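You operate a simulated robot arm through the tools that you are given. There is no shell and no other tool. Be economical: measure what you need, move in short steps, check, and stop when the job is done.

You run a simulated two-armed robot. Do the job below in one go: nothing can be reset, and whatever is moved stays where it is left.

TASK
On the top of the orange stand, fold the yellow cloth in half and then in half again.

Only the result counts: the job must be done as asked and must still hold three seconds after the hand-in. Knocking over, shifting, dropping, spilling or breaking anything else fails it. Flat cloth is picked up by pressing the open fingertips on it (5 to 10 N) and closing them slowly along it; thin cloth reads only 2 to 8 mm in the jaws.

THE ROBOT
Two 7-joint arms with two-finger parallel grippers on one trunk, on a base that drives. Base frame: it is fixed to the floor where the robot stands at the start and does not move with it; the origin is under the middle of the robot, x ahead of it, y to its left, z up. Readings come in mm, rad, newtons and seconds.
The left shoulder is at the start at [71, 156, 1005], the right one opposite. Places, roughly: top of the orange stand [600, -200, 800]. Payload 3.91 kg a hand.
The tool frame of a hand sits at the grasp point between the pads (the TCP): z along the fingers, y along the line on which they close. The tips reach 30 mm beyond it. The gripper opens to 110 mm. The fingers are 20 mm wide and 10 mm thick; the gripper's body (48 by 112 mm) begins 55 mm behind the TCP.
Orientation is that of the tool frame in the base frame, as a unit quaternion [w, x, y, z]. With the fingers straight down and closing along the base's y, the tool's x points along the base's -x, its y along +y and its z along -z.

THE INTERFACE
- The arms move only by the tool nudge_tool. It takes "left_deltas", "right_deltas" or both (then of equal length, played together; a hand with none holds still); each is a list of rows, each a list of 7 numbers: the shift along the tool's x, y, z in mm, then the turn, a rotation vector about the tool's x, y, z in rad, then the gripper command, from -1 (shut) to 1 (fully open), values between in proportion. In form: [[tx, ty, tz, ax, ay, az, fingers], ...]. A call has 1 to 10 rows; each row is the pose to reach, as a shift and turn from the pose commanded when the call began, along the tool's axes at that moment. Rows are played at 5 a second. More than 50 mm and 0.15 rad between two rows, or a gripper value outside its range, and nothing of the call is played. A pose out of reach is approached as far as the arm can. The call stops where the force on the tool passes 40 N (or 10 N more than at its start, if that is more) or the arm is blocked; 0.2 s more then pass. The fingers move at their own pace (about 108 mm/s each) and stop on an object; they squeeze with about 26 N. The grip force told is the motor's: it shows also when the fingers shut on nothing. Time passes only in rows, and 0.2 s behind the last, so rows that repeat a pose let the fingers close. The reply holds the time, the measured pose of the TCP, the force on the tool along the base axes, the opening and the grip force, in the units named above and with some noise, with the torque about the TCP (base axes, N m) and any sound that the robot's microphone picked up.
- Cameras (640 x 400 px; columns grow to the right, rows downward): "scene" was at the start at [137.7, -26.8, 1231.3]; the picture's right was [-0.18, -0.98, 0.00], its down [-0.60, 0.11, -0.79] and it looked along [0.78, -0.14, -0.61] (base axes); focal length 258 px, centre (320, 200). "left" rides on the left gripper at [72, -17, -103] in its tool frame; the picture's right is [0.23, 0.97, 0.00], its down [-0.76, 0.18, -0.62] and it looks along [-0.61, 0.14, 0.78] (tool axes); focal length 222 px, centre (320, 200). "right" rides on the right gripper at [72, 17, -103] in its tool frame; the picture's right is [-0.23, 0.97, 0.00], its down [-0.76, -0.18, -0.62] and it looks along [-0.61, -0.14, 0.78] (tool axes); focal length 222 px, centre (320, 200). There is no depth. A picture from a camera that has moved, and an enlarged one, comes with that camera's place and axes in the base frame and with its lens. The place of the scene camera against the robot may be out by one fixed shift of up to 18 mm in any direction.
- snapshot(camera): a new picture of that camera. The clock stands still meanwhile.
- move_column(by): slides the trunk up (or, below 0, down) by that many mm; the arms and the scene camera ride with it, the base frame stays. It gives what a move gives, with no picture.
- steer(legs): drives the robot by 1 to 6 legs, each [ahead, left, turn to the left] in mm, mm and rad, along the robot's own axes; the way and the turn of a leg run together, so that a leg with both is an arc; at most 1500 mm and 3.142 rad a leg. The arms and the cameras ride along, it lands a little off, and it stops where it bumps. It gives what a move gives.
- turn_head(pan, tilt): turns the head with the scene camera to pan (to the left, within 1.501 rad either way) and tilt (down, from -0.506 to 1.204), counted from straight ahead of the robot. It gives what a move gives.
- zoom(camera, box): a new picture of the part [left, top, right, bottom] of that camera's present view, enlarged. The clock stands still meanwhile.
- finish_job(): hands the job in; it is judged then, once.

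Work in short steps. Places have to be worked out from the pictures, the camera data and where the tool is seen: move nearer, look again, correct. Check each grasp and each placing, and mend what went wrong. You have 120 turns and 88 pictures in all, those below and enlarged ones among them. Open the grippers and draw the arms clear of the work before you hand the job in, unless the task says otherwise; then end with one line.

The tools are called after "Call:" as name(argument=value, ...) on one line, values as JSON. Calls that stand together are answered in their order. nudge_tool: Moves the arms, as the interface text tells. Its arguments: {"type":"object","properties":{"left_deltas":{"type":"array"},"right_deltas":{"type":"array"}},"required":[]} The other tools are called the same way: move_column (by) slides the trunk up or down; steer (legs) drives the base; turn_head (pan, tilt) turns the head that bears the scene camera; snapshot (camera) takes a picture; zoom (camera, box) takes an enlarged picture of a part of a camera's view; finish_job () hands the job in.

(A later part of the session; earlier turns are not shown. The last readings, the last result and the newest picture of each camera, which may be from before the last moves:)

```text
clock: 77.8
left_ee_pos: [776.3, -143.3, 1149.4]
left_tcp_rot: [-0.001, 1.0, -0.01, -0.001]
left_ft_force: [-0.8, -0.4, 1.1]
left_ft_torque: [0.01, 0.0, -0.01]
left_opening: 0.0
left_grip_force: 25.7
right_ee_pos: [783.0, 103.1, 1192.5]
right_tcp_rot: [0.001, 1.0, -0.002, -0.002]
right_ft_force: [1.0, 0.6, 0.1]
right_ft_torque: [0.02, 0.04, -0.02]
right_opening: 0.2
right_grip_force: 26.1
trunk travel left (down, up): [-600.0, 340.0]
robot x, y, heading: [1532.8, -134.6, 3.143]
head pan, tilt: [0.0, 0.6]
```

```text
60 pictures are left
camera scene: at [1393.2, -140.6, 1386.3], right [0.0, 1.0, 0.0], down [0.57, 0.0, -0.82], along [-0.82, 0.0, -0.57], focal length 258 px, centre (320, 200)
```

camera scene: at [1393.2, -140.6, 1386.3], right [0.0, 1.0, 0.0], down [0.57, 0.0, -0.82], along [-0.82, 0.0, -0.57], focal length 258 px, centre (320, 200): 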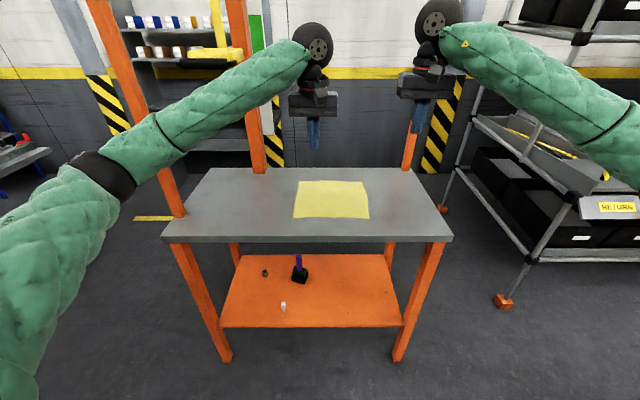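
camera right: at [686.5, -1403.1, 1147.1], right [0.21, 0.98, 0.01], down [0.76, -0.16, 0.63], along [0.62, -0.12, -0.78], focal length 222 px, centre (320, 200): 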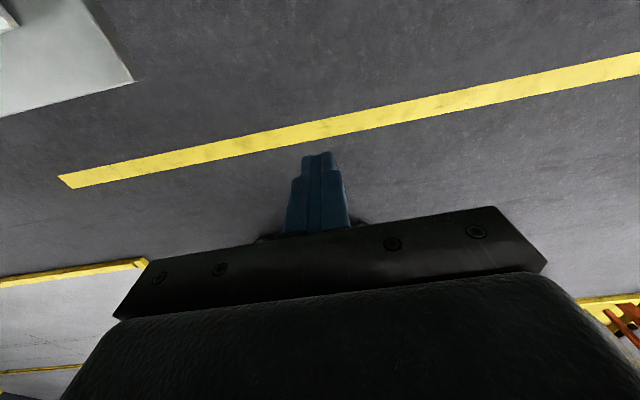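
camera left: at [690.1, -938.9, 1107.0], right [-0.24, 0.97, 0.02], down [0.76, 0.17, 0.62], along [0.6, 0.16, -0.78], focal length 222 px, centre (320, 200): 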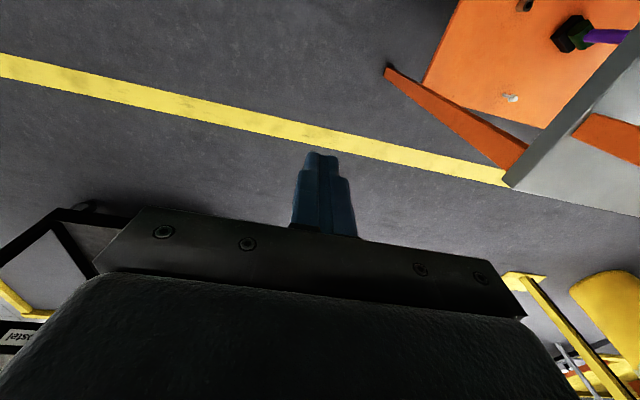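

The robot now faces the cloth from the open side. The cloth spans x≈480–715, y≈-230–30, and the stand top seems nearer z≈845. I shift right and ahead for elbow room, then lower the trunk.

Call:
steer(legs=[[0, -150, 0], [133, 0, 0]])

Call:
move_column(by=-110)

Call:
turn_head(pan=0.1, tilt=0.75)

Call:
snapshot(camera="scene")

```text
clock: 80.1
left_ee_pos: [643.7, 8.2, 1151.8]
left_tcp_rot: [-0.002, 1.0, -0.011, -0.001]
left_ft_force: [-0.6, 0.4, -0.2]
left_ft_torque: [-0.03, -0.02, 0.01]
left_opening: 0.0
left_grip_force: 25.9
right_ee_pos: [649.7, 253.0, 1191.8]
right_tcp_rot: [0.001, 1.0, -0.003, -0.002]
right_ft_force: [-0.1, -0.4, -0.3]
right_ft_torque: [0.02, -0.01, 0.01]
right_opening: 0.0
right_grip_force: 26.6
trunk travel left (down, up): [-600.0, 340.0]
robot x, y, heading: [1395.2, 17.3, 3.14]
head pan, tilt: [0.0, 0.6]
```

```text
clock: 81.5
left_ee_pos: [644.2, 8.7, 1041.6]
left_tcp_rot: [0.0, 1.0, -0.011, -0.002]
left_ft_force: [0.3, 0.0, 0.1]
left_ft_torque: [-0.01, -0.01, -0.03]
left_opening: 0.2
left_grip_force: 25.8
right_ee_pos: [650.6, 254.7, 1082.2]
right_tcp_rot: [0.001, 1.0, -0.004, -0.002]
right_ft_force: [-0.3, -0.2, 0.0]
right_ft_torque: [0.0, -0.02, 0.02]
right_opening: 0.0
right_grip_force: 25.7
trunk travel left (down, up): [-490.0, 450.0]
robot x, y, heading: [1398.1, 18.9, 3.137]
head pan, tilt: [0.0, 0.6]
```

```text
clock: 82.2
left_ee_pos: [644.5, 8.0, 1039.9]
left_tcp_rot: [-0.002, 1.0, -0.011, -0.001]
left_ft_force: [-0.3, -0.4, -1.2]
left_ft_torque: [-0.03, 0.01, 0.02]
left_opening: 0.0
left_grip_force: 25.9
right_ee_pos: [649.6, 252.6, 1081.2]
right_tcp_rot: [0.001, 1.0, -0.002, -0.001]
right_ft_force: [-0.4, -0.2, 0.1]
right_ft_torque: [-0.01, 0.01, -0.05]
right_opening: 0.0
right_grip_force: 25.9
trunk travel left (down, up): [-490.0, 450.0]
robot x, y, heading: [1397.2, 21.5, 3.136]
head pan, tilt: [0.099, 0.75]
```

```text
59 pictures are left
camera scene: at [1266.9, 1.8, 1263.5], right [-0.1, 1.0, 0.0], down [0.68, 0.07, -0.73], along [-0.73, -0.07, -0.68], focal length 258 px, centre (320, 200)
```

scene: 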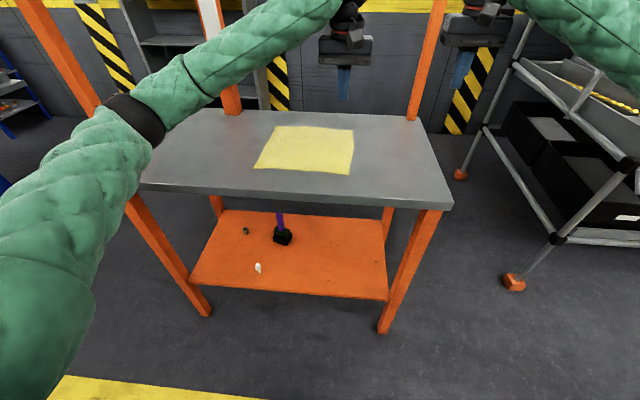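

The left elbow sits close to the far-right post. To get room I move the robot 150 mm toward +y and yaw it left by 0.35 rad, so both arms reach the cloth clear of the posts.

Call:
steer(legs=[[-5, -150, 0], [0, 0, 0.352]])

Call:
turn_head(pan=0, tilt=0.75)

Call:
snapshot(camera="scene")

```text
clock: 84.7
left_ee_pos: [701.2, -105.6, 1040.6]
left_tcp_rot: [-0.001, 0.986, 0.168, -0.002]
left_ft_force: [-0.2, 0.4, 0.6]
left_ft_torque: [0.0, -0.01, 0.0]
left_opening: 0.0
left_grip_force: 25.8
right_ee_pos: [622.5, 126.9, 1082.4]
right_tcp_rot: [0.0, 0.985, 0.174, -0.002]
right_ft_force: [-0.9, 0.3, 0.1]
right_ft_torque: [0.02, 0.02, 0.02]
right_opening: 0.1
right_grip_force: 26.0
trunk travel left (down, up): [-490.0, 450.0]
robot x, y, heading: [1402.2, 169.8, -2.789]
head pan, tilt: [0.099, 0.75]
```

```text
clock: 85.4
left_ee_pos: [701.5, -104.3, 1041.2]
left_tcp_rot: [0.0, 0.986, 0.167, -0.002]
left_ft_force: [0.2, -0.1, 0.1]
left_ft_torque: [-0.01, 0.0, -0.01]
left_opening: 0.1
left_grip_force: 26.2
right_ee_pos: [622.1, 127.5, 1081.2]
right_tcp_rot: [0.001, 0.985, 0.175, -0.002]
right_ft_force: [0.4, 0.5, 0.9]
right_ft_torque: [0.0, -0.02, -0.02]
right_opening: 0.0
right_grip_force: 25.6
trunk travel left (down, up): [-490.0, 450.0]
robot x, y, heading: [1402.9, 172.4, -2.789]
head pan, tilt: [0.0, 0.75]
```

```text
58 pictures are left
camera scene: at [1280.4, 112.7, 1263.4], right [-0.35, 0.94, 0.0], down [0.64, 0.24, -0.73], along [-0.69, -0.25, -0.68], focal length 258 px, centre (320, 200)
```

scene: 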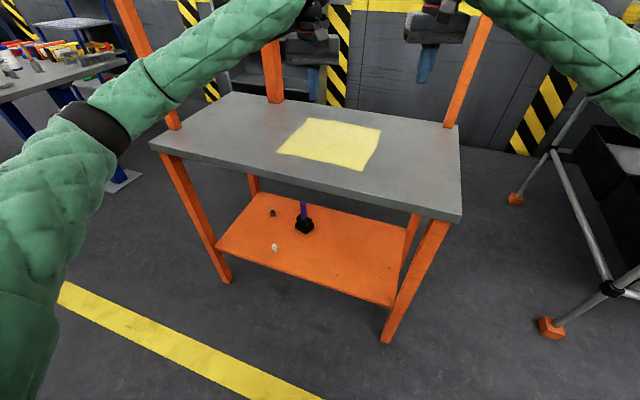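

I bring both hands above the near corners, at about (690, -210) and (690, 10), with fingers slightly open, and look with the hand cameras.

Call:
nudge_tool(left_deltas=[[-11, 24, 20, 0, 0, 0, -0.4], [-22, 48, 40, 0, 0, 0, -0.4], [-33, 72, 60, 0, 0, 0, -0.4], [-45, 95, 80, 0, 0, 0, -0.4]], right_deltas=[[6, 33, 30, 0, 0, 0, -0.4], [12, 67, 60, 0, 0, 0, -0.4], [18, 100, 90, 0, 0, 0, -0.4], [24, 134, 121, 0, 0, 0, -0.4]])

Call:
snapshot(camera="left")

Call:
snapshot(camera="right")

Call:
snapshot(camera="scene")

```text
clock: 86.4
left_ee_pos: [689.0, -209.7, 960.2]
left_tcp_rot: [-0.001, 0.986, 0.167, -0.001]
left_ft_force: [-0.2, -0.3, 0.4]
left_ft_torque: [-0.02, -0.01, -0.01]
left_opening: 32.7
left_grip_force: 0.0
right_ee_pos: [689.2, 8.9, 960.9]
right_tcp_rot: [0.001, 0.985, 0.174, -0.001]
right_ft_force: [-0.6, -0.1, -1.0]
right_ft_torque: [0.02, -0.03, 0.01]
right_opening: 33.0
right_grip_force: 0.0
trunk travel left (down, up): [-490.0, 450.0]
robot x, y, heading: [1402.1, 167.3, -2.786]
head pan, tilt: [0.0, 0.75]
```

```text
57 pictures are left
camera left: at [754.2, -170.7, 1063.6], right [0.53, -0.84, 0.0], down [-0.66, -0.42, 0.62], along [-0.53, -0.33, -0.78], focal length 222 px, centre (320, 200)
```

left: 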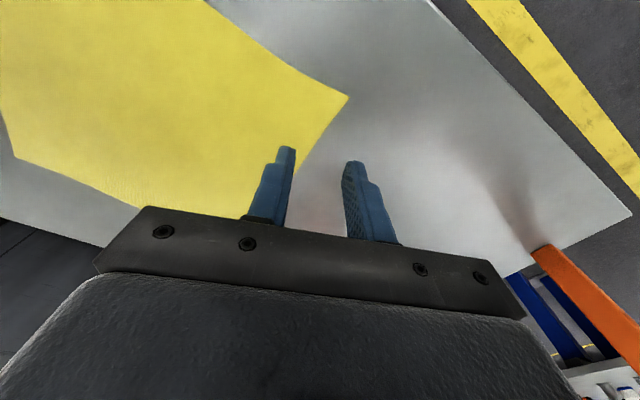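

```text
56 pictures are left
camera right: at [762.5, 17.9, 1063.8], right [0.12, -0.99, 0.0], down [-0.77, -0.09, 0.63], along [-0.62, -0.08, -0.78], focal length 222 px, centre (320, 200)
```

right: 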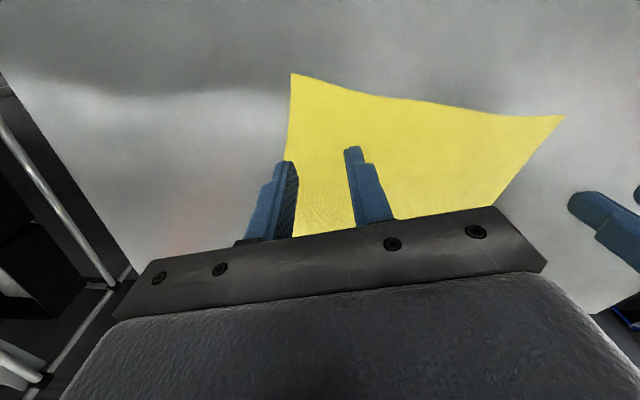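

```text
55 pictures are left
camera scene: at [1279.9, 111.7, 1263.4], right [-0.35, 0.94, 0.0], down [0.64, 0.24, -0.73], along [-0.69, -0.25, -0.68], focal length 258 px, centre (320, 200)
```

scene: 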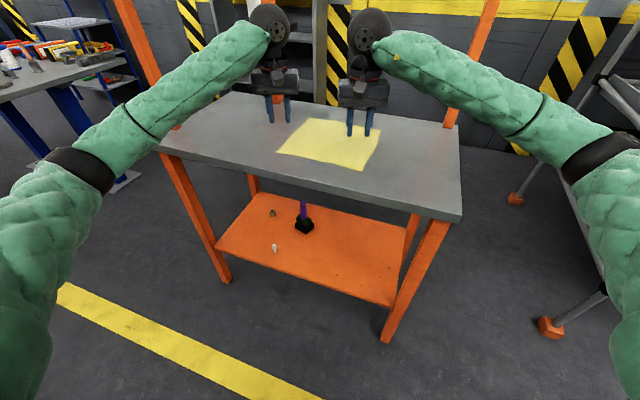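

The hand cameras put the near corners at about (722, -222) and (724, 36), with the surface around z≈845–850. I set the hands about 22 mm inside the corners and lower toward the cloth.

Call:
nudge_tool(left_deltas=[[14, -6, 30, 0, 0, 0, -0.4], [14, -6, 60, 0, 0, 0, -0.4], [14, -6, 72, 0, 0, 0, -0.4], [14, -6, 76, 0, 0, 0, -0.4]], right_deltas=[[11, 3, 30, 0, 0, 0, -0.4], [11, 3, 60, 0, 0, 0, -0.4], [11, 3, 72, 0, 0, 0, -0.4], [11, 3, 76, 0, 0, 0, -0.4]])

Call:
snapshot(camera="left")

```text
clock: 87.4
left_ee_pos: [701.5, -200.5, 883.3]
left_tcp_rot: [-0.001, 0.986, 0.168, -0.001]
left_ft_force: [0.9, -1.3, -0.1]
left_ft_torque: [0.0, -0.01, 0.02]
left_opening: 33.2
left_grip_force: 0.1
right_ee_pos: [700.9, 10.6, 884.9]
right_tcp_rot: [0.0, 0.985, 0.174, -0.002]
right_ft_force: [-0.1, -0.4, -0.2]
right_ft_torque: [0.02, 0.01, -0.03]
right_opening: 32.9
right_grip_force: 0.0
trunk travel left (down, up): [-490.0, 450.0]
robot x, y, heading: [1404.5, 171.9, -2.788]
head pan, tilt: [0.0, 0.75]
```

```text
54 pictures are left
camera left: at [766.4, -160.0, 988.2], right [0.54, -0.84, 0.0], down [-0.66, -0.42, 0.62], along [-0.53, -0.33, -0.78], focal length 222 px, centre (320, 200)
```

left: 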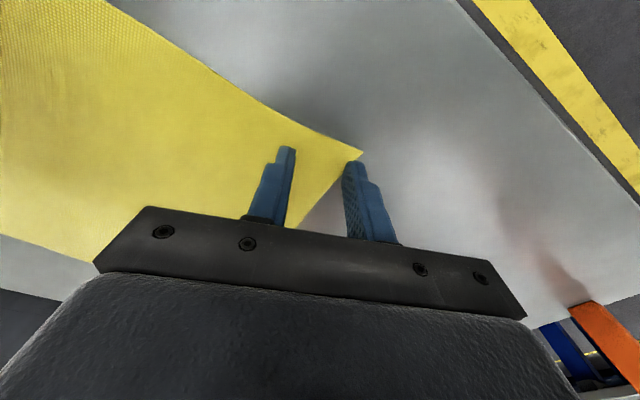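

There is no contact yet at tip height 853. The left outer finger sits right at the cloth edge, so I shift both hands slightly inward and go down in small steps.

Call:
nudge_tool(left_deltas=[[4, -11, 0, 0, 0, 0, -0.4], [4, -11, 3, 0, 0, 0, -0.4], [4, -11, 6, 0, 0, 0, -0.4], [4, -11, 8, 0, 0, 0, -0.4]], right_deltas=[[-2, 6, 0, 0, 0, 0, -0.4], [-2, 6, 3, 0, 0, 0, -0.4], [-2, 6, 6, 0, 0, 0, -0.4], [-2, 6, 8, 0, 0, 0, -0.4]])

```text
clock: 88.4
left_ee_pos: [702.9, -187.4, 880.6]
left_tcp_rot: [-0.001, 0.986, 0.168, -0.004]
left_ft_force: [-2.6, -1.0, 19.7]
left_ft_torque: [-0.35, -0.12, -0.02]
left_opening: 32.9
left_grip_force: 0.1
right_ee_pos: [701.7, 4.8, 880.7]
right_tcp_rot: [0.003, 0.985, 0.174, -0.004]
right_ft_force: [-4.2, -1.0, 28.7]
right_ft_torque: [0.34, 0.12, 0.09]
right_opening: 33.0
right_grip_force: 0.6
trunk travel left (down, up): [-490.0, 450.0]
robot x, y, heading: [1403.7, 171.2, -2.787]
head pan, tilt: [0.0, 0.75]
```

Contact: the stand top is at z≈850, with 20 N and 29 N on the hands. I ease off to about 8 N each and close the fingers slowly.

Call:
nudge_tool(left_deltas=[[0, 0, -3, 0, 0, 0, -0.4], [0, 0, -3, 0, 0, 0, -0.4]], right_deltas=[[0, 0, -5, 0, 0, 0, -0.4], [0, 0, -5, 0, 0, 0, -0.4]])

```text
clock: 89.0
left_ee_pos: [703.6, -188.3, 882.1]
left_tcp_rot: [-0.001, 0.986, 0.167, -0.002]
left_ft_force: [3.2, -0.7, 15.2]
left_ft_torque: [-0.28, -0.21, 0.06]
left_opening: 33.4
left_grip_force: 0.4
right_ee_pos: [702.6, 4.5, 881.0]
right_tcp_rot: [0.0, 0.985, 0.175, -0.002]
right_ft_force: [-0.4, 0.0, 2.6]
right_ft_torque: [0.01, 0.02, -0.02]
right_opening: 33.1
right_grip_force: 0.0
trunk travel left (down, up): [-490.0, 450.0]
robot x, y, heading: [1404.9, 170.7, -2.786]
head pan, tilt: [0.0, 0.75]
```

Left still presses 15 N and right 2.6 N. I trim both.

Call:
nudge_tool(left_deltas=[[0, 0, -1.5, 0, 0, 0, -0.4], [0, 0, -1.5, 0, 0, 0, -0.4]], right_deltas=[[0, 0, 1.2, 0, 0, 0, -0.4], [0, 0, 1.2, 0, 0, 0, -0.4]])

```text
clock: 89.6
left_ee_pos: [703.2, -187.5, 881.1]
left_tcp_rot: [-0.001, 0.986, 0.168, -0.001]
left_ft_force: [0.2, 0.4, 1.1]
left_ft_torque: [-0.03, -0.02, -0.03]
left_opening: 32.7
left_grip_force: 0.1
right_ee_pos: [701.9, 4.5, 880.1]
right_tcp_rot: [0.002, 0.985, 0.175, -0.003]
right_ft_force: [2.2, 1.6, 8.7]
right_ft_torque: [0.1, -0.04, -0.01]
right_opening: 32.8
right_grip_force: 0.1
trunk travel left (down, up): [-490.0, 450.0]
robot x, y, heading: [1403.3, 167.7, -2.789]
head pan, tilt: [0.0, 0.75]
```

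Right is at 8.7 N. I press the left down 0.8 mm and close both slowly.

Call:
nudge_tool(left_deltas=[[0, 0, 0.8, 0, 0, 0, -0.4], [0, 0, 0.8, 0, 0, 0, -0.47], [0, 0, 0.8, 0, 0, 0, -0.54], [0, 0, 0.8, 0, 0, 0, -0.61], [0, 0, 0.8, 0, 0, 0, -0.68], [0, 0, 0.8, 0, 0, 0, -0.75], [0, 0, 0.8, 0, 0, 0, -0.82], [0, 0, 0.8, 0, 0, 0, -0.9], [0, 0, 0.8, 0, 0, 0, -1], [0, 0, 0.8, 0, 0, 0, -1]], right_deltas=[[0, 0, 0, 0, 0, 0, -0.4], [0, 0, 0, 0, 0, 0, -0.47], [0, 0, 0, 0, 0, 0, -0.54], [0, 0, 0, 0, 0, 0, -0.61], [0, 0, 0, 0, 0, 0, -0.68], [0, 0, 0, 0, 0, 0, -0.75], [0, 0, 0, 0, 0, 0, -0.82], [0, 0, 0, 0, 0, 0, -0.9], [0, 0, 0, 0, 0, 0, -1], [0, 0, 0, 0, 0, 0, -1]])

Call:
snapshot(camera="left")

Call:
snapshot(camera="right")

```text
clock: 91.8
left_ee_pos: [702.1, -186.9, 881.7]
left_tcp_rot: [0.0, 0.986, 0.168, -0.001]
left_ft_force: [-0.2, 0.1, 2.6]
left_ft_torque: [0.01, 0.02, 0.0]
left_opening: 0.0
left_grip_force: 25.9
right_ee_pos: [702.2, 3.7, 881.5]
right_tcp_rot: [0.001, 0.985, 0.175, -0.002]
right_ft_force: [0.1, -0.6, 8.3]
right_ft_torque: [0.01, -0.04, -0.02]
right_opening: 1.8
right_grip_force: 26.0
trunk travel left (down, up): [-490.0, 450.0]
robot x, y, heading: [1405.2, 172.1, -2.786]
head pan, tilt: [0.0, 0.75]
```

```text
53 pictures are left
camera left: at [766.9, -148.0, 985.0], right [0.54, -0.84, 0.0], down [-0.66, -0.42, 0.63], along [-0.53, -0.33, -0.78], focal length 222 px, centre (320, 200)
```

left: 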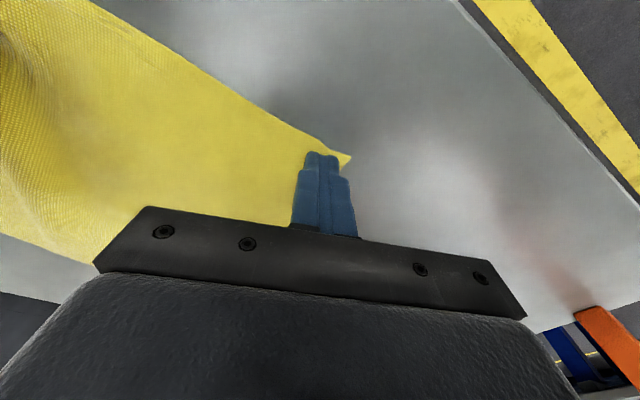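

```text
52 pictures are left
camera right: at [775.9, 13.0, 984.5], right [0.12, -0.99, 0.0], down [-0.77, -0.09, 0.63], along [-0.62, -0.08, -0.78], focal length 222 px, centre (320, 200)
```

right: 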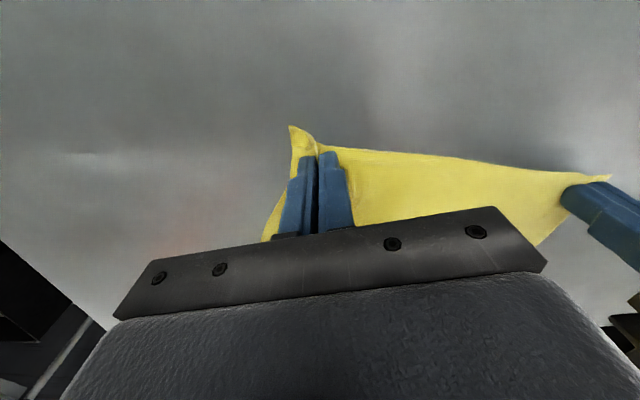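

The right hand holds cloth at 1.8 mm. The left slid off because its outer finger was beyond the edge. I lift the left slightly, reopen, move 15 mm further in and press again.

Call:
nudge_tool(left_deltas=[[0, 0, -8, 0, 0, 0, -1], [1, -16, -8, 0, 0, 0, -0.7], [1, -16, -8, 0, 0, 0, -0.4], [1, -16, -4, 0, 0, 0, -0.4], [1, -16, -1, 0, 0, 0, -0.4], [1, -16, 0.3, 0, 0, 0, -0.4], [1, -16, 0.3, 0, 0, 0, -0.4]])

```text
clock: 93.4
left_ee_pos: [697.8, -171.6, 881.4]
left_tcp_rot: [-0.001, 0.986, 0.168, -0.002]
left_ft_force: [0.4, 0.4, 4.2]
left_ft_torque: [-0.11, -0.04, -0.02]
left_opening: 32.9
left_grip_force: 0.1
right_ee_pos: [701.6, 4.9, 880.5]
right_tcp_rot: [0.002, 0.985, 0.174, -0.002]
right_ft_force: [0.4, -0.4, 7.4]
right_ft_torque: [-0.03, -0.03, -0.03]
right_opening: 1.7
right_grip_force: 26.1
trunk travel left (down, up): [-490.0, 450.0]
robot x, y, heading: [1403.3, 169.2, -2.783]
head pan, tilt: [0.0, 0.75]
```

4 N is a bit light. I press 0.6 mm more and close slowly.

Call:
nudge_tool(left_deltas=[[0, 0, 0.6, 0, 0, 0, -0.4], [0, 0, 0.6, 0, 0, 0, -0.47], [0, 0, 0.6, 0, 0, 0, -0.54], [0, 0, 0.6, 0, 0, 0, -0.61], [0, 0, 0.6, 0, 0, 0, -0.68], [0, 0, 0.6, 0, 0, 0, -0.75], [0, 0, 0.6, 0, 0, 0, -0.82], [0, 0, 0.6, 0, 0, 0, -0.9], [0, 0, 0.6, 0, 0, 0, -1], [0, 0, 0.6, 0, 0, 0, -1]])

Call:
snapshot(camera="left")

```text
clock: 95.6
left_ee_pos: [698.7, -170.9, 881.4]
left_tcp_rot: [0.0, 0.986, 0.167, -0.002]
left_ft_force: [-0.5, 0.7, 20.4]
left_ft_torque: [-0.06, -0.12, -0.01]
left_opening: 1.6
left_grip_force: 26.2
right_ee_pos: [701.3, 4.3, 880.4]
right_tcp_rot: [0.002, 0.985, 0.175, -0.002]
right_ft_force: [0.0, -0.4, 0.7]
right_ft_torque: [-0.03, 0.02, -0.02]
right_opening: 1.6
right_grip_force: 26.1
trunk travel left (down, up): [-490.0, 450.0]
robot x, y, heading: [1401.6, 170.4, -2.788]
head pan, tilt: [0.0, 0.75]
```

```text
51 pictures are left
camera left: at [763.3, -132.3, 984.7], right [0.54, -0.84, 0.0], down [-0.66, -0.42, 0.63], along [-0.53, -0.33, -0.78], focal length 222 px, centre (320, 200)
```

left: 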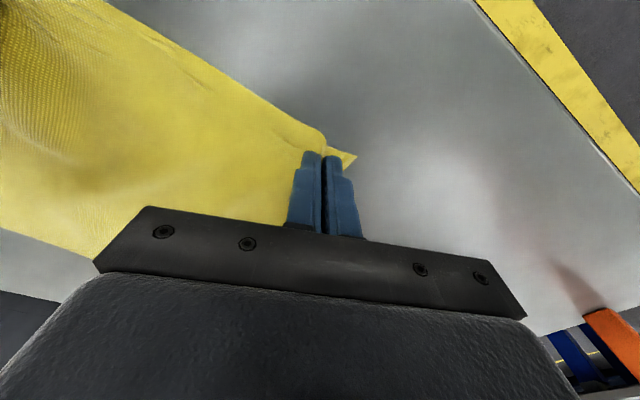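

Both corners are held. I lift 12 mm, spread the hands slightly to take out slack, and drag the cloth 70 mm toward the robot (+x) so the far side comes into comfortable reach.

Call:
nudge_tool(left_deltas=[[0, 0, -12, 0, 0, 0, -1], [-4, 11, -12, 0, 0, 0, -1], [5, 14, -12, 0, 0, 0, -1], [14, 18, -12, 0, 0, 0, -1], [24, 21, -12, 0, 0, 0, -1], [33, 24, -12, 0, 0, 0, -1], [43, 28, -12, 0, 0, 0, -1], [52, 31, -12, 0, 0, 0, -1], [62, 34, -12, 0, 0, 0, -1], [62, 34, -12, 0, 0, 0, -1]], right_deltas=[[0, 0, -12, 0, 0, 0, -1], [4, -11, -12, 0, 0, 0, -1], [13, -8, -12, 0, 0, 0, -1], [23, -4, -12, 0, 0, 0, -1], [32, -1, -12, 0, 0, 0, -1], [42, 3, -12, 0, 0, 0, -1], [51, 6, -12, 0, 0, 0, -1], [60, 10, -12, 0, 0, 0, -1], [70, 13, -12, 0, 0, 0, -1], [70, 13, -12, 0, 0, 0, -1]])

Call:
snapshot(camera="scene")

Call:
snapshot(camera="right")

```text
clock: 96.3
left_ee_pos: [700.1, -176.9, 890.0]
left_tcp_rot: [-0.004, 0.987, 0.161, -0.001]
left_ft_force: [0.7, 24.6, 1.7]
left_ft_torque: [0.76, -0.01, 0.01]
left_opening: 1.9
left_grip_force: 25.9
right_ee_pos: [705.3, 10.9, 892.0]
right_tcp_rot: [0.005, 0.984, 0.176, -0.002]
right_ft_force: [-0.4, -24.3, -1.6]
right_ft_torque: [-0.78, -0.01, 0.0]
right_opening: 1.8
right_grip_force: 25.9
trunk travel left (down, up): [-490.0, 450.0]
robot x, y, heading: [1403.8, 169.9, -2.79]
head pan, tilt: [0.0, 0.75]
stopped in row 3 (left hand): the force on the tool passed its limit at 42 N (the readings are from after the stop); the commanded pose is now the measured one
```

```text
50 pictures are left
camera scene: at [1280.3, 112.3, 1263.3], right [-0.35, 0.94, 0.0], down [0.64, 0.24, -0.73], along [-0.69, -0.25, -0.68], focal length 258 px, centre (320, 200)
```

scene: 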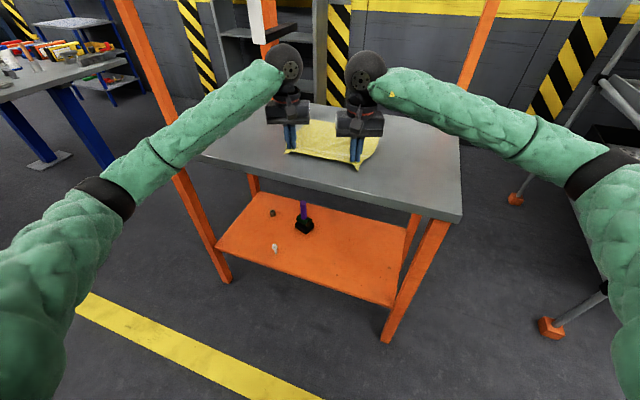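

```text
49 pictures are left
camera right: at [778.8, 21.3, 996.4], right [0.13, -0.99, 0.01], down [-0.77, -0.09, 0.63], along [-0.62, -0.09, -0.78], focal length 222 px, centre (320, 200)
```

right: 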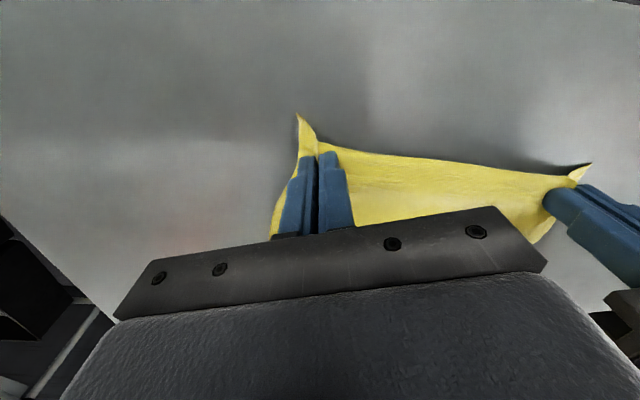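

The cloth is taut at 187 mm separation. I relax the hands by about 4 mm and drag the cloth toward +x.

Call:
nudge_tool(left_deltas=[[1, -2, 0, 0, 0, 0, -1], [10, 1, 0, 0, 0, 0, -1], [19, 5, 0, 0, 0, 0, -1], [29, 8, 0, 0, 0, 0, -1], [38, 11, 0, 0, 0, 0, -1], [48, 14, 0, 0, 0, 0, -1], [57, 17, 0, 0, 0, 0, -1], [67, 20, 0, 0, 0, 0, -1], [67, 20, 0, 0, 0, 0, -1]], right_deltas=[[-1, 2, 0, 0, 0, 0, -1], [8, 5, 0, 0, 0, 0, -1], [17, 8, 0, 0, 0, 0, -1], [25, 11, 0, 0, 0, 0, -1], [34, 14, 0, 0, 0, 0, -1], [43, 18, 0, 0, 0, 0, -1], [52, 21, 0, 0, 0, 0, -1], [60, 24, 0, 0, 0, 0, -1], [60, 24, 0, 0, 0, 0, -1]])

Call:
snapshot(camera="scene")

```text
clock: 98.3
left_ee_pos: [769.7, -176.4, 890.1]
left_tcp_rot: [-0.003, 0.987, 0.163, 0.0]
left_ft_force: [-0.2, 21.8, -0.4]
left_ft_torque: [0.66, -0.02, 0.01]
left_opening: 1.7
left_grip_force: 25.9
right_ee_pos: [768.4, 11.0, 892.9]
right_tcp_rot: [0.004, 0.984, 0.177, -0.002]
right_ft_force: [0.1, -21.0, -0.6]
right_ft_torque: [-0.65, -0.03, -0.04]
right_opening: 1.9
right_grip_force: 26.6
trunk travel left (down, up): [-490.0, 450.0]
robot x, y, heading: [1402.9, 169.0, -2.786]
head pan, tilt: [0.0, 0.75]
```

```text
48 pictures are left
camera scene: at [1280.4, 112.6, 1263.4], right [-0.35, 0.94, 0.0], down [0.64, 0.24, -0.73], along [-0.69, -0.25, -0.68], focal length 258 px, centre (320, 200)
```

scene: 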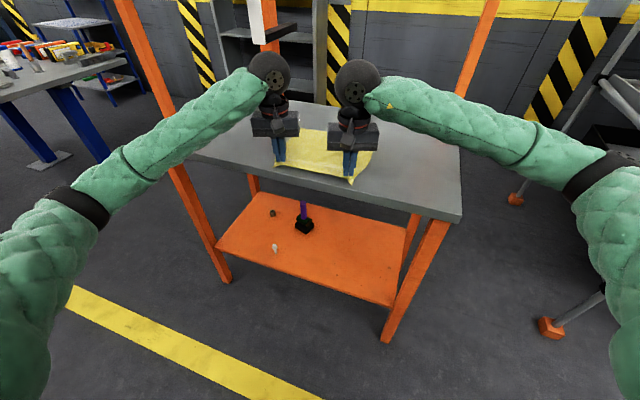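

The cloth came along. I zoom in to locate the far edge before folding.

Call:
zoom(camera="scene", box=[230, 90, 430, 215])

Call:
snapshot(camera="left")

```text
3.20 times, centred on (330, 152) of scene
camera zoom: at [1280.4, 112.6, 1263.4], right [-0.35, 0.94, 0.0], down [0.64, 0.24, -0.73], along [-0.69, -0.25, -0.68], focal length 825 px, centre (288, 352)
```

zoom: 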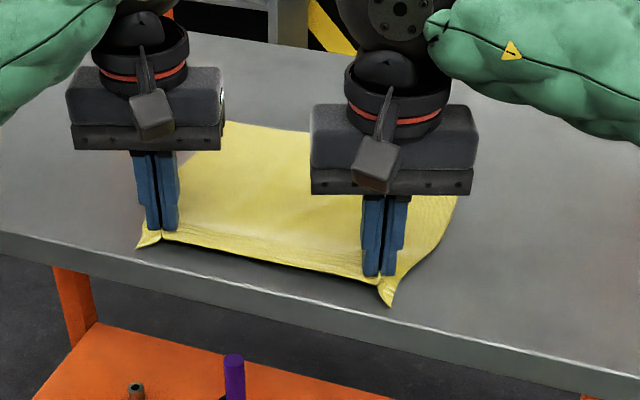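

```text
46 pictures are left
camera left: at [834.2, -137.3, 995.0], right [0.53, -0.85, -0.01], down [-0.66, -0.42, 0.62], along [-0.53, -0.32, -0.78], focal length 222 px, centre (320, 200)
```

left: 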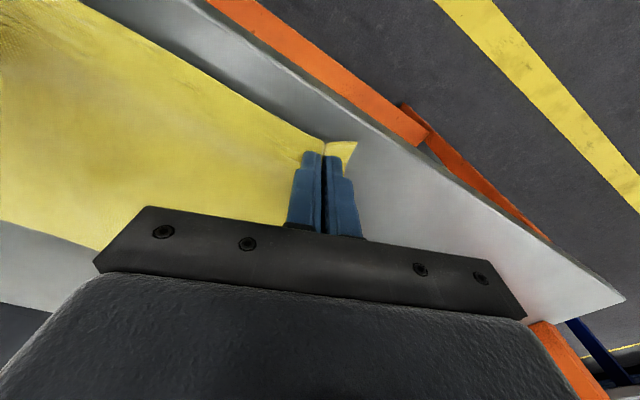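

The far edge lies at x≈550, and the grips sit at x≈769, about 20 mm inside the near edge. I carry the edge over in an arc, tilting the fingers toward -x so the hem will lie outward. First half now.

Call:
nudge_tool(left_deltas=[[1, -3, 0, 0, 0, 0, -1], [-2.9, -4.2, -21.2, 0.024, -0.071, 0, -1], [-13.9, -7.9, -48.3, 0.048, -0.142, 0, -1], [-32.4, -14.2, -69.5, 0.072, -0.213, 0, -1], [-56.2, -22.2, -82.9, 0.097, -0.284, 0, -1], [-82.9, -31.3, -86.9, 0.121, -0.355, 0, -1], [-109.7, -40.4, -81.2, 0.145, -0.426, 0, -1]], right_deltas=[[-1, 3, 0, 0, 0, 0, -1], [-4.9, 1.4, -21.2, 0.026, -0.07, 0, -1], [-15.8, -2.7, -48.3, 0.052, -0.141, 0, -1], [-34, -9.4, -69.5, 0.078, -0.211, 0, -1], [-57.5, -18.2, -82.9, 0.104, -0.281, 0, -1], [-84, -28, -86.9, 0.13, -0.351, 0, -1], [-110.5, -37.8, -81.2, 0.157, -0.422, 0, -1]])

Call:
zoom(camera="scene", box=[200, 65, 440, 215])

```text
clock: 99.9
left_ee_pos: [653.3, -174.2, 973.1]
left_tcp_rot: [-0.04, 0.961, 0.161, -0.221]
left_ft_force: [-0.8, 10.2, 0.5]
left_ft_torque: [0.24, 0.0, -0.13]
left_opening: 1.7
left_grip_force: 25.6
right_ee_pos: [650.9, 9.8, 972.9]
right_tcp_rot: [-0.037, 0.959, 0.171, -0.222]
right_ft_force: [0.9, -9.6, -0.2]
right_ft_torque: [-0.29, -0.03, 0.14]
right_opening: 1.8
right_grip_force: 26.3
trunk travel left (down, up): [-490.0, 450.0]
robot x, y, heading: [1403.3, 170.2, -2.784]
head pan, tilt: [0.0, 0.75]
```

```text
2.67 times, centred on (320, 140) of scene
camera zoom: at [1279.7, 112.5, 1263.3], right [-0.35, 0.94, 0.0], down [0.64, 0.24, -0.73], along [-0.69, -0.25, -0.68], focal length 688 px, centre (320, 360)
```

zoom: 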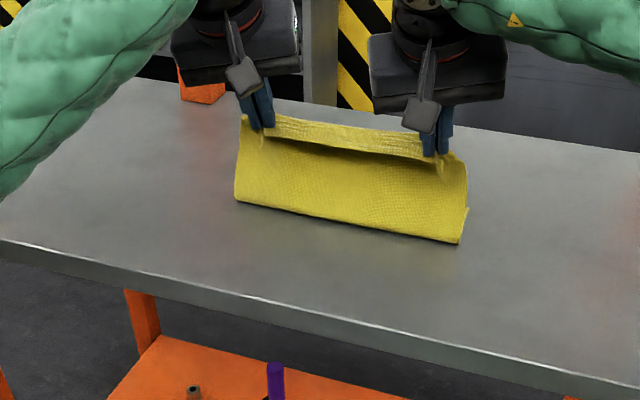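

The fold is forming well and the hem strip hangs on the outer side. I continue down to the far edge, bringing the fingers upright again.

Call:
nudge_tool(left_deltas=[[-19.5, -6.6, 25.3, -0.029, 0.085, 0, -1], [-31.2, -10.6, 53.7, -0.058, 0.171, 0, -1], [-34.1, -11.6, 85.7, -0.087, 0.256, 0, -1], [-33.4, -11.3, 102.5, -0.116, 0.341, 0, -1], [-33.2, -11.3, 111.3, -0.145, 0.427, 0, -1], [-33.2, -11.3, 111.3, -0.145, 0.427, 0, -1]], right_deltas=[[-19.2, -7.1, 25.3, -0.031, 0.084, 0, -1], [-30.8, -11.5, 53.7, -0.063, 0.169, 0, -1], [-33.7, -12.5, 85.7, -0.094, 0.253, 0, -1], [-32.9, -12.3, 102.5, -0.125, 0.337, 0, -1], [-32.7, -12.2, 111.3, -0.157, 0.422, 0, -1], [-32.7, -12.2, 111.3, -0.157, 0.422, 0, -1]])

Call:
zoom(camera="scene", box=[200, 65, 440, 215])

```text
clock: 101.3
left_ee_pos: [572.1, -173.8, 888.4]
left_tcp_rot: [-0.003, 0.987, 0.164, 0.0]
left_ft_force: [-0.1, 6.7, 0.4]
left_ft_torque: [0.2, 0.03, 0.02]
left_opening: 1.6
left_grip_force: 26.4
right_ee_pos: [572.3, 8.0, 891.0]
right_tcp_rot: [0.004, 0.984, 0.176, -0.003]
right_ft_force: [0.5, -7.3, -0.2]
right_ft_torque: [-0.23, -0.01, -0.01]
right_opening: 1.8
right_grip_force: 25.9
trunk travel left (down, up): [-490.0, 450.0]
robot x, y, heading: [1407.1, 171.7, -2.795]
head pan, tilt: [0.0, 0.75]
```

```text
2.67 times, centred on (320, 140) of scene
camera zoom: at [1280.8, 112.6, 1263.5], right [-0.35, 0.94, 0.0], down [0.64, 0.24, -0.73], along [-0.69, -0.25, -0.68], focal length 688 px, centre (320, 360)
```

zoom: 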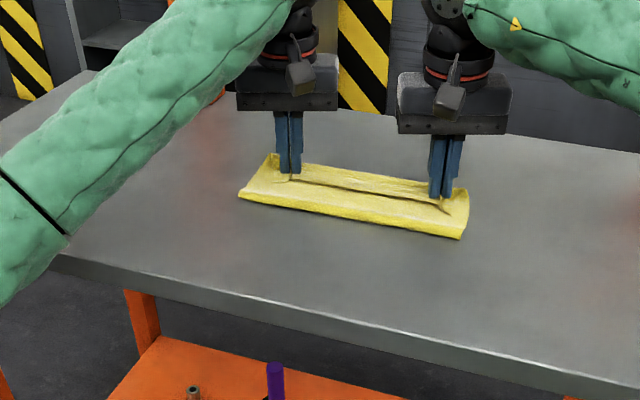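

The edge is at the far side. I check the hem from a hand camera before releasing.

Call:
snapshot(camera="left")

Call:
zoom(camera="scene", box=[270, 110, 390, 185])

```text
43 pictures are left
camera left: at [637.6, -135.4, 991.7], right [0.53, -0.85, -0.01], down [-0.66, -0.42, 0.62], along [-0.53, -0.33, -0.78], focal length 222 px, centre (320, 200)
```

left: 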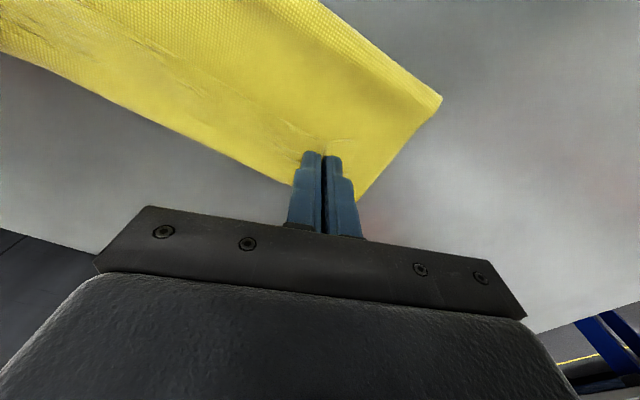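

```text
5.33 times, centred on (330, 148) of scene
camera zoom: at [1280.8, 112.6, 1263.5], right [-0.35, 0.94, 0.0], down [0.64, 0.24, -0.73], along [-0.69, -0.25, -0.68], focal length 1375 px, centre (267, 480)
```

zoom: 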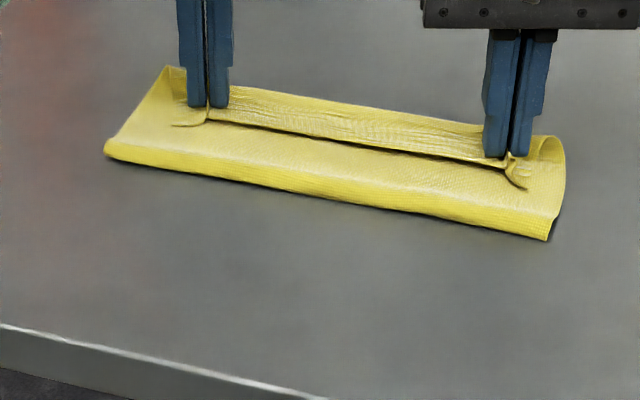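

The hem lies outward and the fold looks tidy. I lower a few mm, open and lift straight up.

Call:
nudge_tool(left_deltas=[[0, 0, 3, 0, 0, 0, -1], [0, 0, 3, 0, 0, 0, -0.9], [0, 0, 3, 0, 0, 0, -0.8], [0, 0, 3, 0, 0, 0, -0.7], [0, 0, -10, 0, 0, 0, -0.7], [0, 0, -40, 0, 0, 0, -0.7], [0, 0, -80, 0, 0, 0, -0.7]], right_deltas=[[0, 0, 5, 0, 0, 0, -1], [0, 0, 5, 0, 0, 0, -0.9], [0, 0, 5, 0, 0, 0, -0.8], [0, 0, 5, 0, 0, 0, -0.7], [0, 0, -10, 0, 0, 0, -0.7], [0, 0, -40, 0, 0, 0, -0.7], [0, 0, -80, 0, 0, 0, -0.7]])

Call:
zoom(camera="scene", box=[240, 90, 400, 190])

Call:
snapshot(camera="right")

```text
clock: 102.9
left_ee_pos: [574.0, -173.0, 968.6]
left_tcp_rot: [-0.003, 0.987, 0.163, -0.001]
left_ft_force: [0.0, -1.1, -0.4]
left_ft_torque: [0.01, 0.02, 0.04]
left_opening: 16.4
left_grip_force: 0.0
right_ee_pos: [574.8, 9.2, 971.3]
right_tcp_rot: [0.005, 0.984, 0.176, -0.002]
right_ft_force: [0.0, 0.3, 0.4]
right_ft_torque: [-0.02, 0.03, 0.05]
right_opening: 16.3
right_grip_force: 0.1
trunk travel left (down, up): [-490.0, 450.0]
robot x, y, heading: [1404.3, 169.7, -2.788]
head pan, tilt: [0.0, 0.75]
```

```text
4.00 times, centred on (320, 140) of scene
camera zoom: at [1282.1, 113.1, 1263.5], right [-0.35, 0.94, 0.0], down [0.64, 0.24, -0.73], along [-0.69, -0.25, -0.68], focal length 1031 px, centre (320, 440)
```

zoom: 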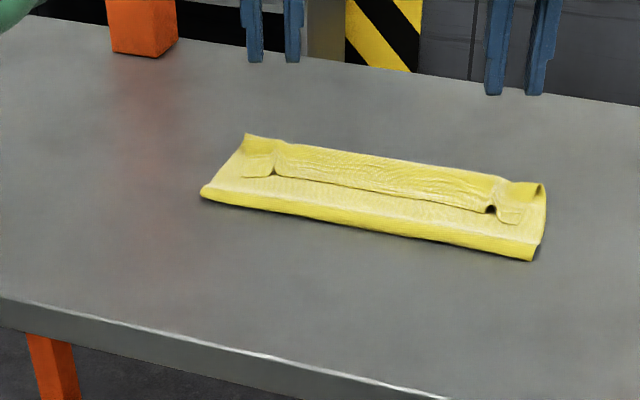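

```text
40 pictures are left
camera right: at [648.3, 18.9, 1074.8], right [0.12, -0.99, 0.01], down [-0.77, -0.09, 0.63], along [-0.62, -0.08, -0.78], focal length 222 px, centre (320, 200)
```

right: 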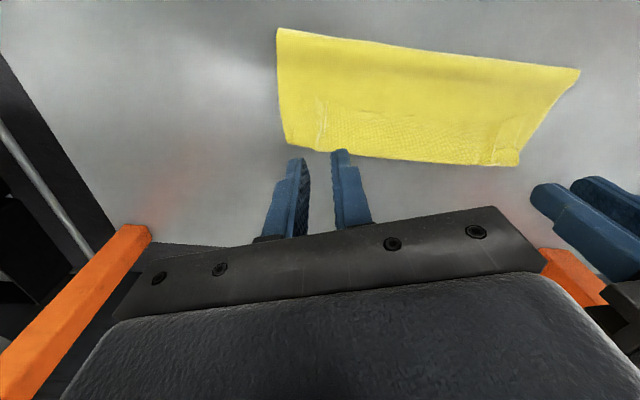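

The hem may be folded back on top. I zoom with the hand camera.

Call:
zoom(camera="right", box=[260, 15, 600, 185])

```text
1.88 times, centred on (430, 100) of right
camera zoom: at [648.3, 18.9, 1074.8], right [0.12, -0.99, 0.01], down [-0.77, -0.09, 0.63], along [-0.62, -0.08, -0.78], focal length 418 px, centre (113, 388)
```

zoom: 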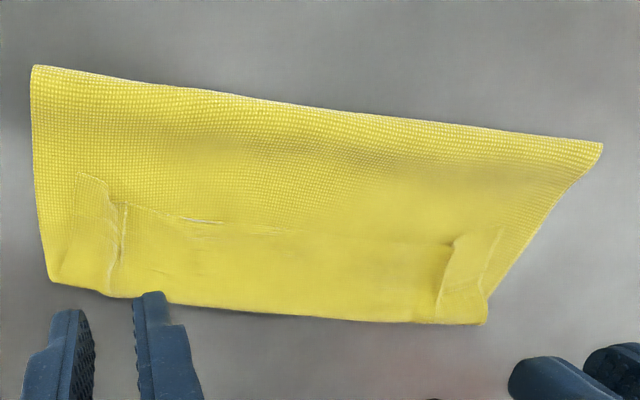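

The hem is folded back by about 45 mm and the fold line landed a bit too far out, at x≈643. I will pinch the hem again at its two standing wrinkles near (580, 5) and (580, -177), unfold it and re-lay the layer. First I go down over them.

Call:
nudge_tool(left_deltas=[[4, 6, 30, 0, 0, 0, -0.4], [4, 6, 60, 0, 0, 0, -0.4], [4, 6, 78, 0, 0, 0, -0.4], [4, 6, 81, 0, 0, 0, -0.4], [4, 6, 83, 0, 0, 0, -0.4]], right_deltas=[[3, 5, 30, 0, 0, 0, -0.4], [3, 5, 60, 0, 0, 0, -0.4], [3, 5, 80, 0, 0, 0, -0.4], [3, 5, 83, 0, 0, 0, -0.4], [3, 5, 85, 0, 0, 0, -0.4]])

Call:
zoom(camera="scene", box=[240, 90, 400, 190])

```text
clock: 104.1
left_ee_pos: [578.0, -177.6, 884.0]
left_tcp_rot: [-0.003, 0.987, 0.164, 0.0]
left_ft_force: [0.2, 0.3, 0.6]
left_ft_torque: [0.01, -0.02, 0.02]
left_opening: 33.3
left_grip_force: 0.1
right_ee_pos: [576.1, 3.4, 883.6]
right_tcp_rot: [0.003, 0.984, 0.176, -0.002]
right_ft_force: [-0.5, 0.6, -0.3]
right_ft_torque: [-0.06, 0.01, -0.02]
right_opening: 32.9
right_grip_force: 0.0
trunk travel left (down, up): [-490.0, 450.0]
robot x, y, heading: [1403.8, 170.1, -2.787]
head pan, tilt: [0.0, 0.75]
```

```text
4.00 times, centred on (320, 140) of scene
camera zoom: at [1280.2, 112.4, 1263.4], right [-0.35, 0.94, 0.0], down [0.64, 0.24, -0.73], along [-0.69, -0.25, -0.68], focal length 1031 px, centre (320, 440)
```

zoom: 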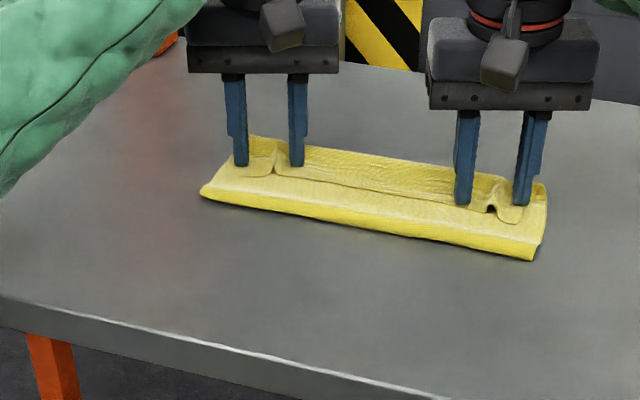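

The fingers straddle the wrinkles nicely but don't touch yet. I press 2 mm further.

Call:
nudge_tool(left_deltas=[[0, 0, 1, 0, 0, 0, -0.4], [0, 0, 2, 0, 0, 0, -0.4], [0, 0, 2, 0, 0, 0, -0.4]], right_deltas=[[0, 0, 1, 0, 0, 0, -0.4], [0, 0, 2, 0, 0, 0, -0.4], [0, 0, 2, 0, 0, 0, -0.4]])

```text
clock: 104.9
left_ee_pos: [578.5, -178.5, 882.0]
left_tcp_rot: [-0.003, 0.986, 0.164, -0.001]
left_ft_force: [0.2, 0.3, 1.8]
left_ft_torque: [-0.05, 0.0, -0.01]
left_opening: 32.9
left_grip_force: 0.1
right_ee_pos: [576.7, 4.8, 882.9]
right_tcp_rot: [0.002, 0.984, 0.176, -0.002]
right_ft_force: [0.0, -0.3, 0.4]
right_ft_torque: [0.0, -0.01, 0.0]
right_opening: 33.1
right_grip_force: 0.1
trunk travel left (down, up): [-490.0, 450.0]
robot x, y, heading: [1406.1, 167.9, -2.79]
head pan, tilt: [0.0, 0.75]
```

I press a touch more (left 0.4 mm, right 1 mm) and close slowly.

Call:
nudge_tool(left_deltas=[[0, 0, 0.4, 0, 0, 0, -0.4], [0, 0, 0.4, 0, 0, 0, -0.47], [0, 0, 0.4, 0, 0, 0, -0.54], [0, 0, 0.4, 0, 0, 0, -0.61], [0, 0, 0.4, 0, 0, 0, -0.68], [0, 0, 0.4, 0, 0, 0, -0.75], [0, 0, 0.4, 0, 0, 0, -0.82], [0, 0, 0.4, 0, 0, 0, -0.9], [0, 0, 0.4, 0, 0, 0, -1], [0, 0, 0.4, 0, 0, 0, -1]], right_deltas=[[0, 0, 1, 0, 0, 0, -0.4], [0, 0, 1, 0, 0, 0, -0.47], [0, 0, 1, 0, 0, 0, -0.54], [0, 0, 1, 0, 0, 0, -0.61], [0, 0, 1, 0, 0, 0, -0.68], [0, 0, 1, 0, 0, 0, -0.75], [0, 0, 1, 0, 0, 0, -0.82], [0, 0, 1, 0, 0, 0, -0.9], [0, 0, 1, 0, 0, 0, -1], [0, 0, 1, 0, 0, 0, -1]])

Call:
nudge_tool(left_deltas=[[0, 0, -8, 0, 0, 0, -1], [0, 0, -16, 0, 0, 0, -1], [0, 0, -24, 0, 0, 0, -1]], right_deltas=[[0, 0, -8, 0, 0, 0, -1], [0, 0, -16, 0, 0, 0, -1], [0, 0, -24, 0, 0, 0, -1]])

Call:
zoom(camera="scene", box=[240, 90, 400, 190])

```text
clock: 107.1
left_ee_pos: [578.6, -178.1, 883.7]
left_tcp_rot: [-0.003, 0.987, 0.163, -0.001]
left_ft_force: [-0.6, 3.1, 2.4]
left_ft_torque: [0.14, 0.02, 0.0]
left_opening: 2.6
left_grip_force: 26.5
right_ee_pos: [576.9, 4.4, 882.2]
right_tcp_rot: [0.004, 0.984, 0.177, -0.003]
right_ft_force: [0.4, -2.7, 4.7]
right_ft_torque: [-0.1, 0.03, 0.0]
right_opening: 2.1
right_grip_force: 25.9
trunk travel left (down, up): [-490.0, 450.0]
robot x, y, heading: [1406.6, 174.3, -2.787]
head pan, tilt: [0.0, 0.75]
```

```text
clock: 107.9
left_ee_pos: [578.9, -178.5, 906.6]
left_tcp_rot: [-0.003, 0.986, 0.164, 0.0]
left_ft_force: [-0.5, 5.1, -0.5]
left_ft_torque: [0.16, 0.01, -0.01]
left_opening: 2.6
left_grip_force: 26.0
right_ee_pos: [578.0, 4.9, 905.8]
right_tcp_rot: [0.003, 0.984, 0.177, -0.003]
right_ft_force: [-0.7, -4.7, -0.1]
right_ft_torque: [-0.16, -0.03, 0.02]
right_opening: 2.1
right_grip_force: 26.3
trunk travel left (down, up): [-490.0, 450.0]
robot x, y, heading: [1402.7, 168.8, -2.787]
head pan, tilt: [0.0, 0.75]
```

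```text
4.00 times, centred on (320, 140) of scene
camera zoom: at [1280.7, 112.6, 1263.4], right [-0.35, 0.94, 0.0], down [0.64, 0.24, -0.73], along [-0.69, -0.25, -0.68], focal length 1031 px, centre (320, 440)
```

zoom: 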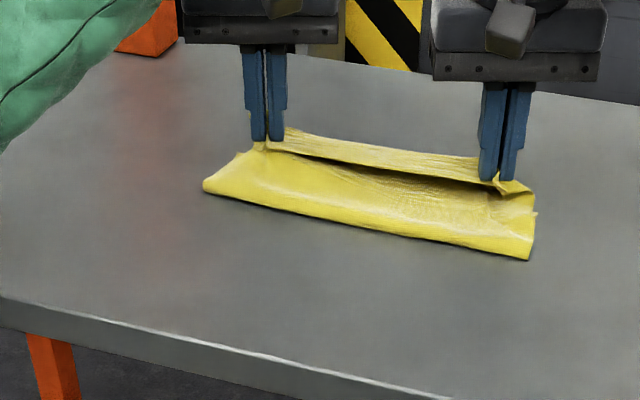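

Both grips hold. I look from the hand camera to see which layer is lifted.

Call:
zoom(camera="right", box=[200, 60, 640, 260])

Call:
zoom(camera="scene", box=[285, 115, 385, 165])

```text
1.45 times, centred on (420, 160) of right
camera zoom: at [651.8, 14.9, 1009.2], right [0.12, -0.99, 0.01], down [-0.77, -0.09, 0.63], along [-0.62, -0.08, -0.78], focal length 323 px, centre (174, 258)
```

zoom: 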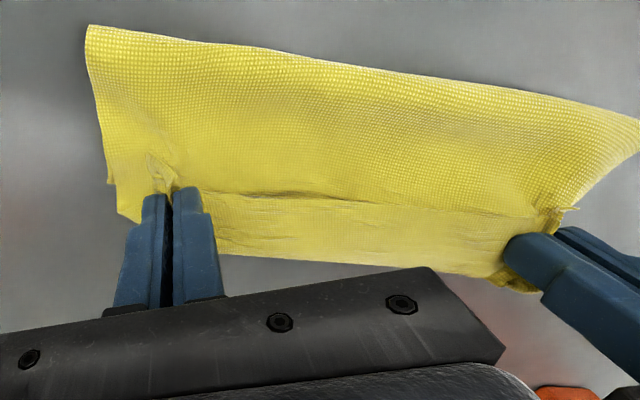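

```text
6.40 times, centred on (335, 140) of scene
camera zoom: at [1280.7, 112.6, 1263.4], right [-0.35, 0.94, 0.0], down [0.64, 0.24, -0.73], along [-0.69, -0.25, -0.68], focal length 1650 px, centre (224, 584)
```

zoom: 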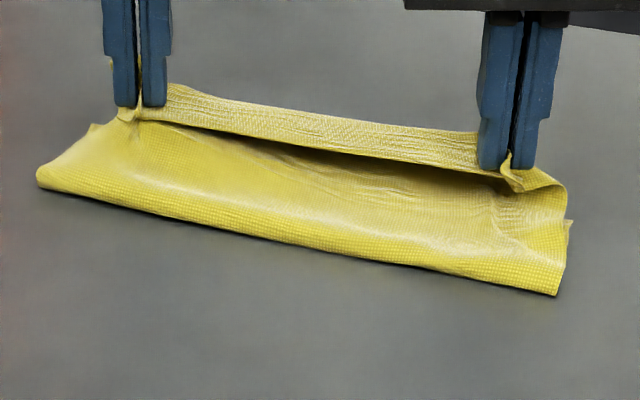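

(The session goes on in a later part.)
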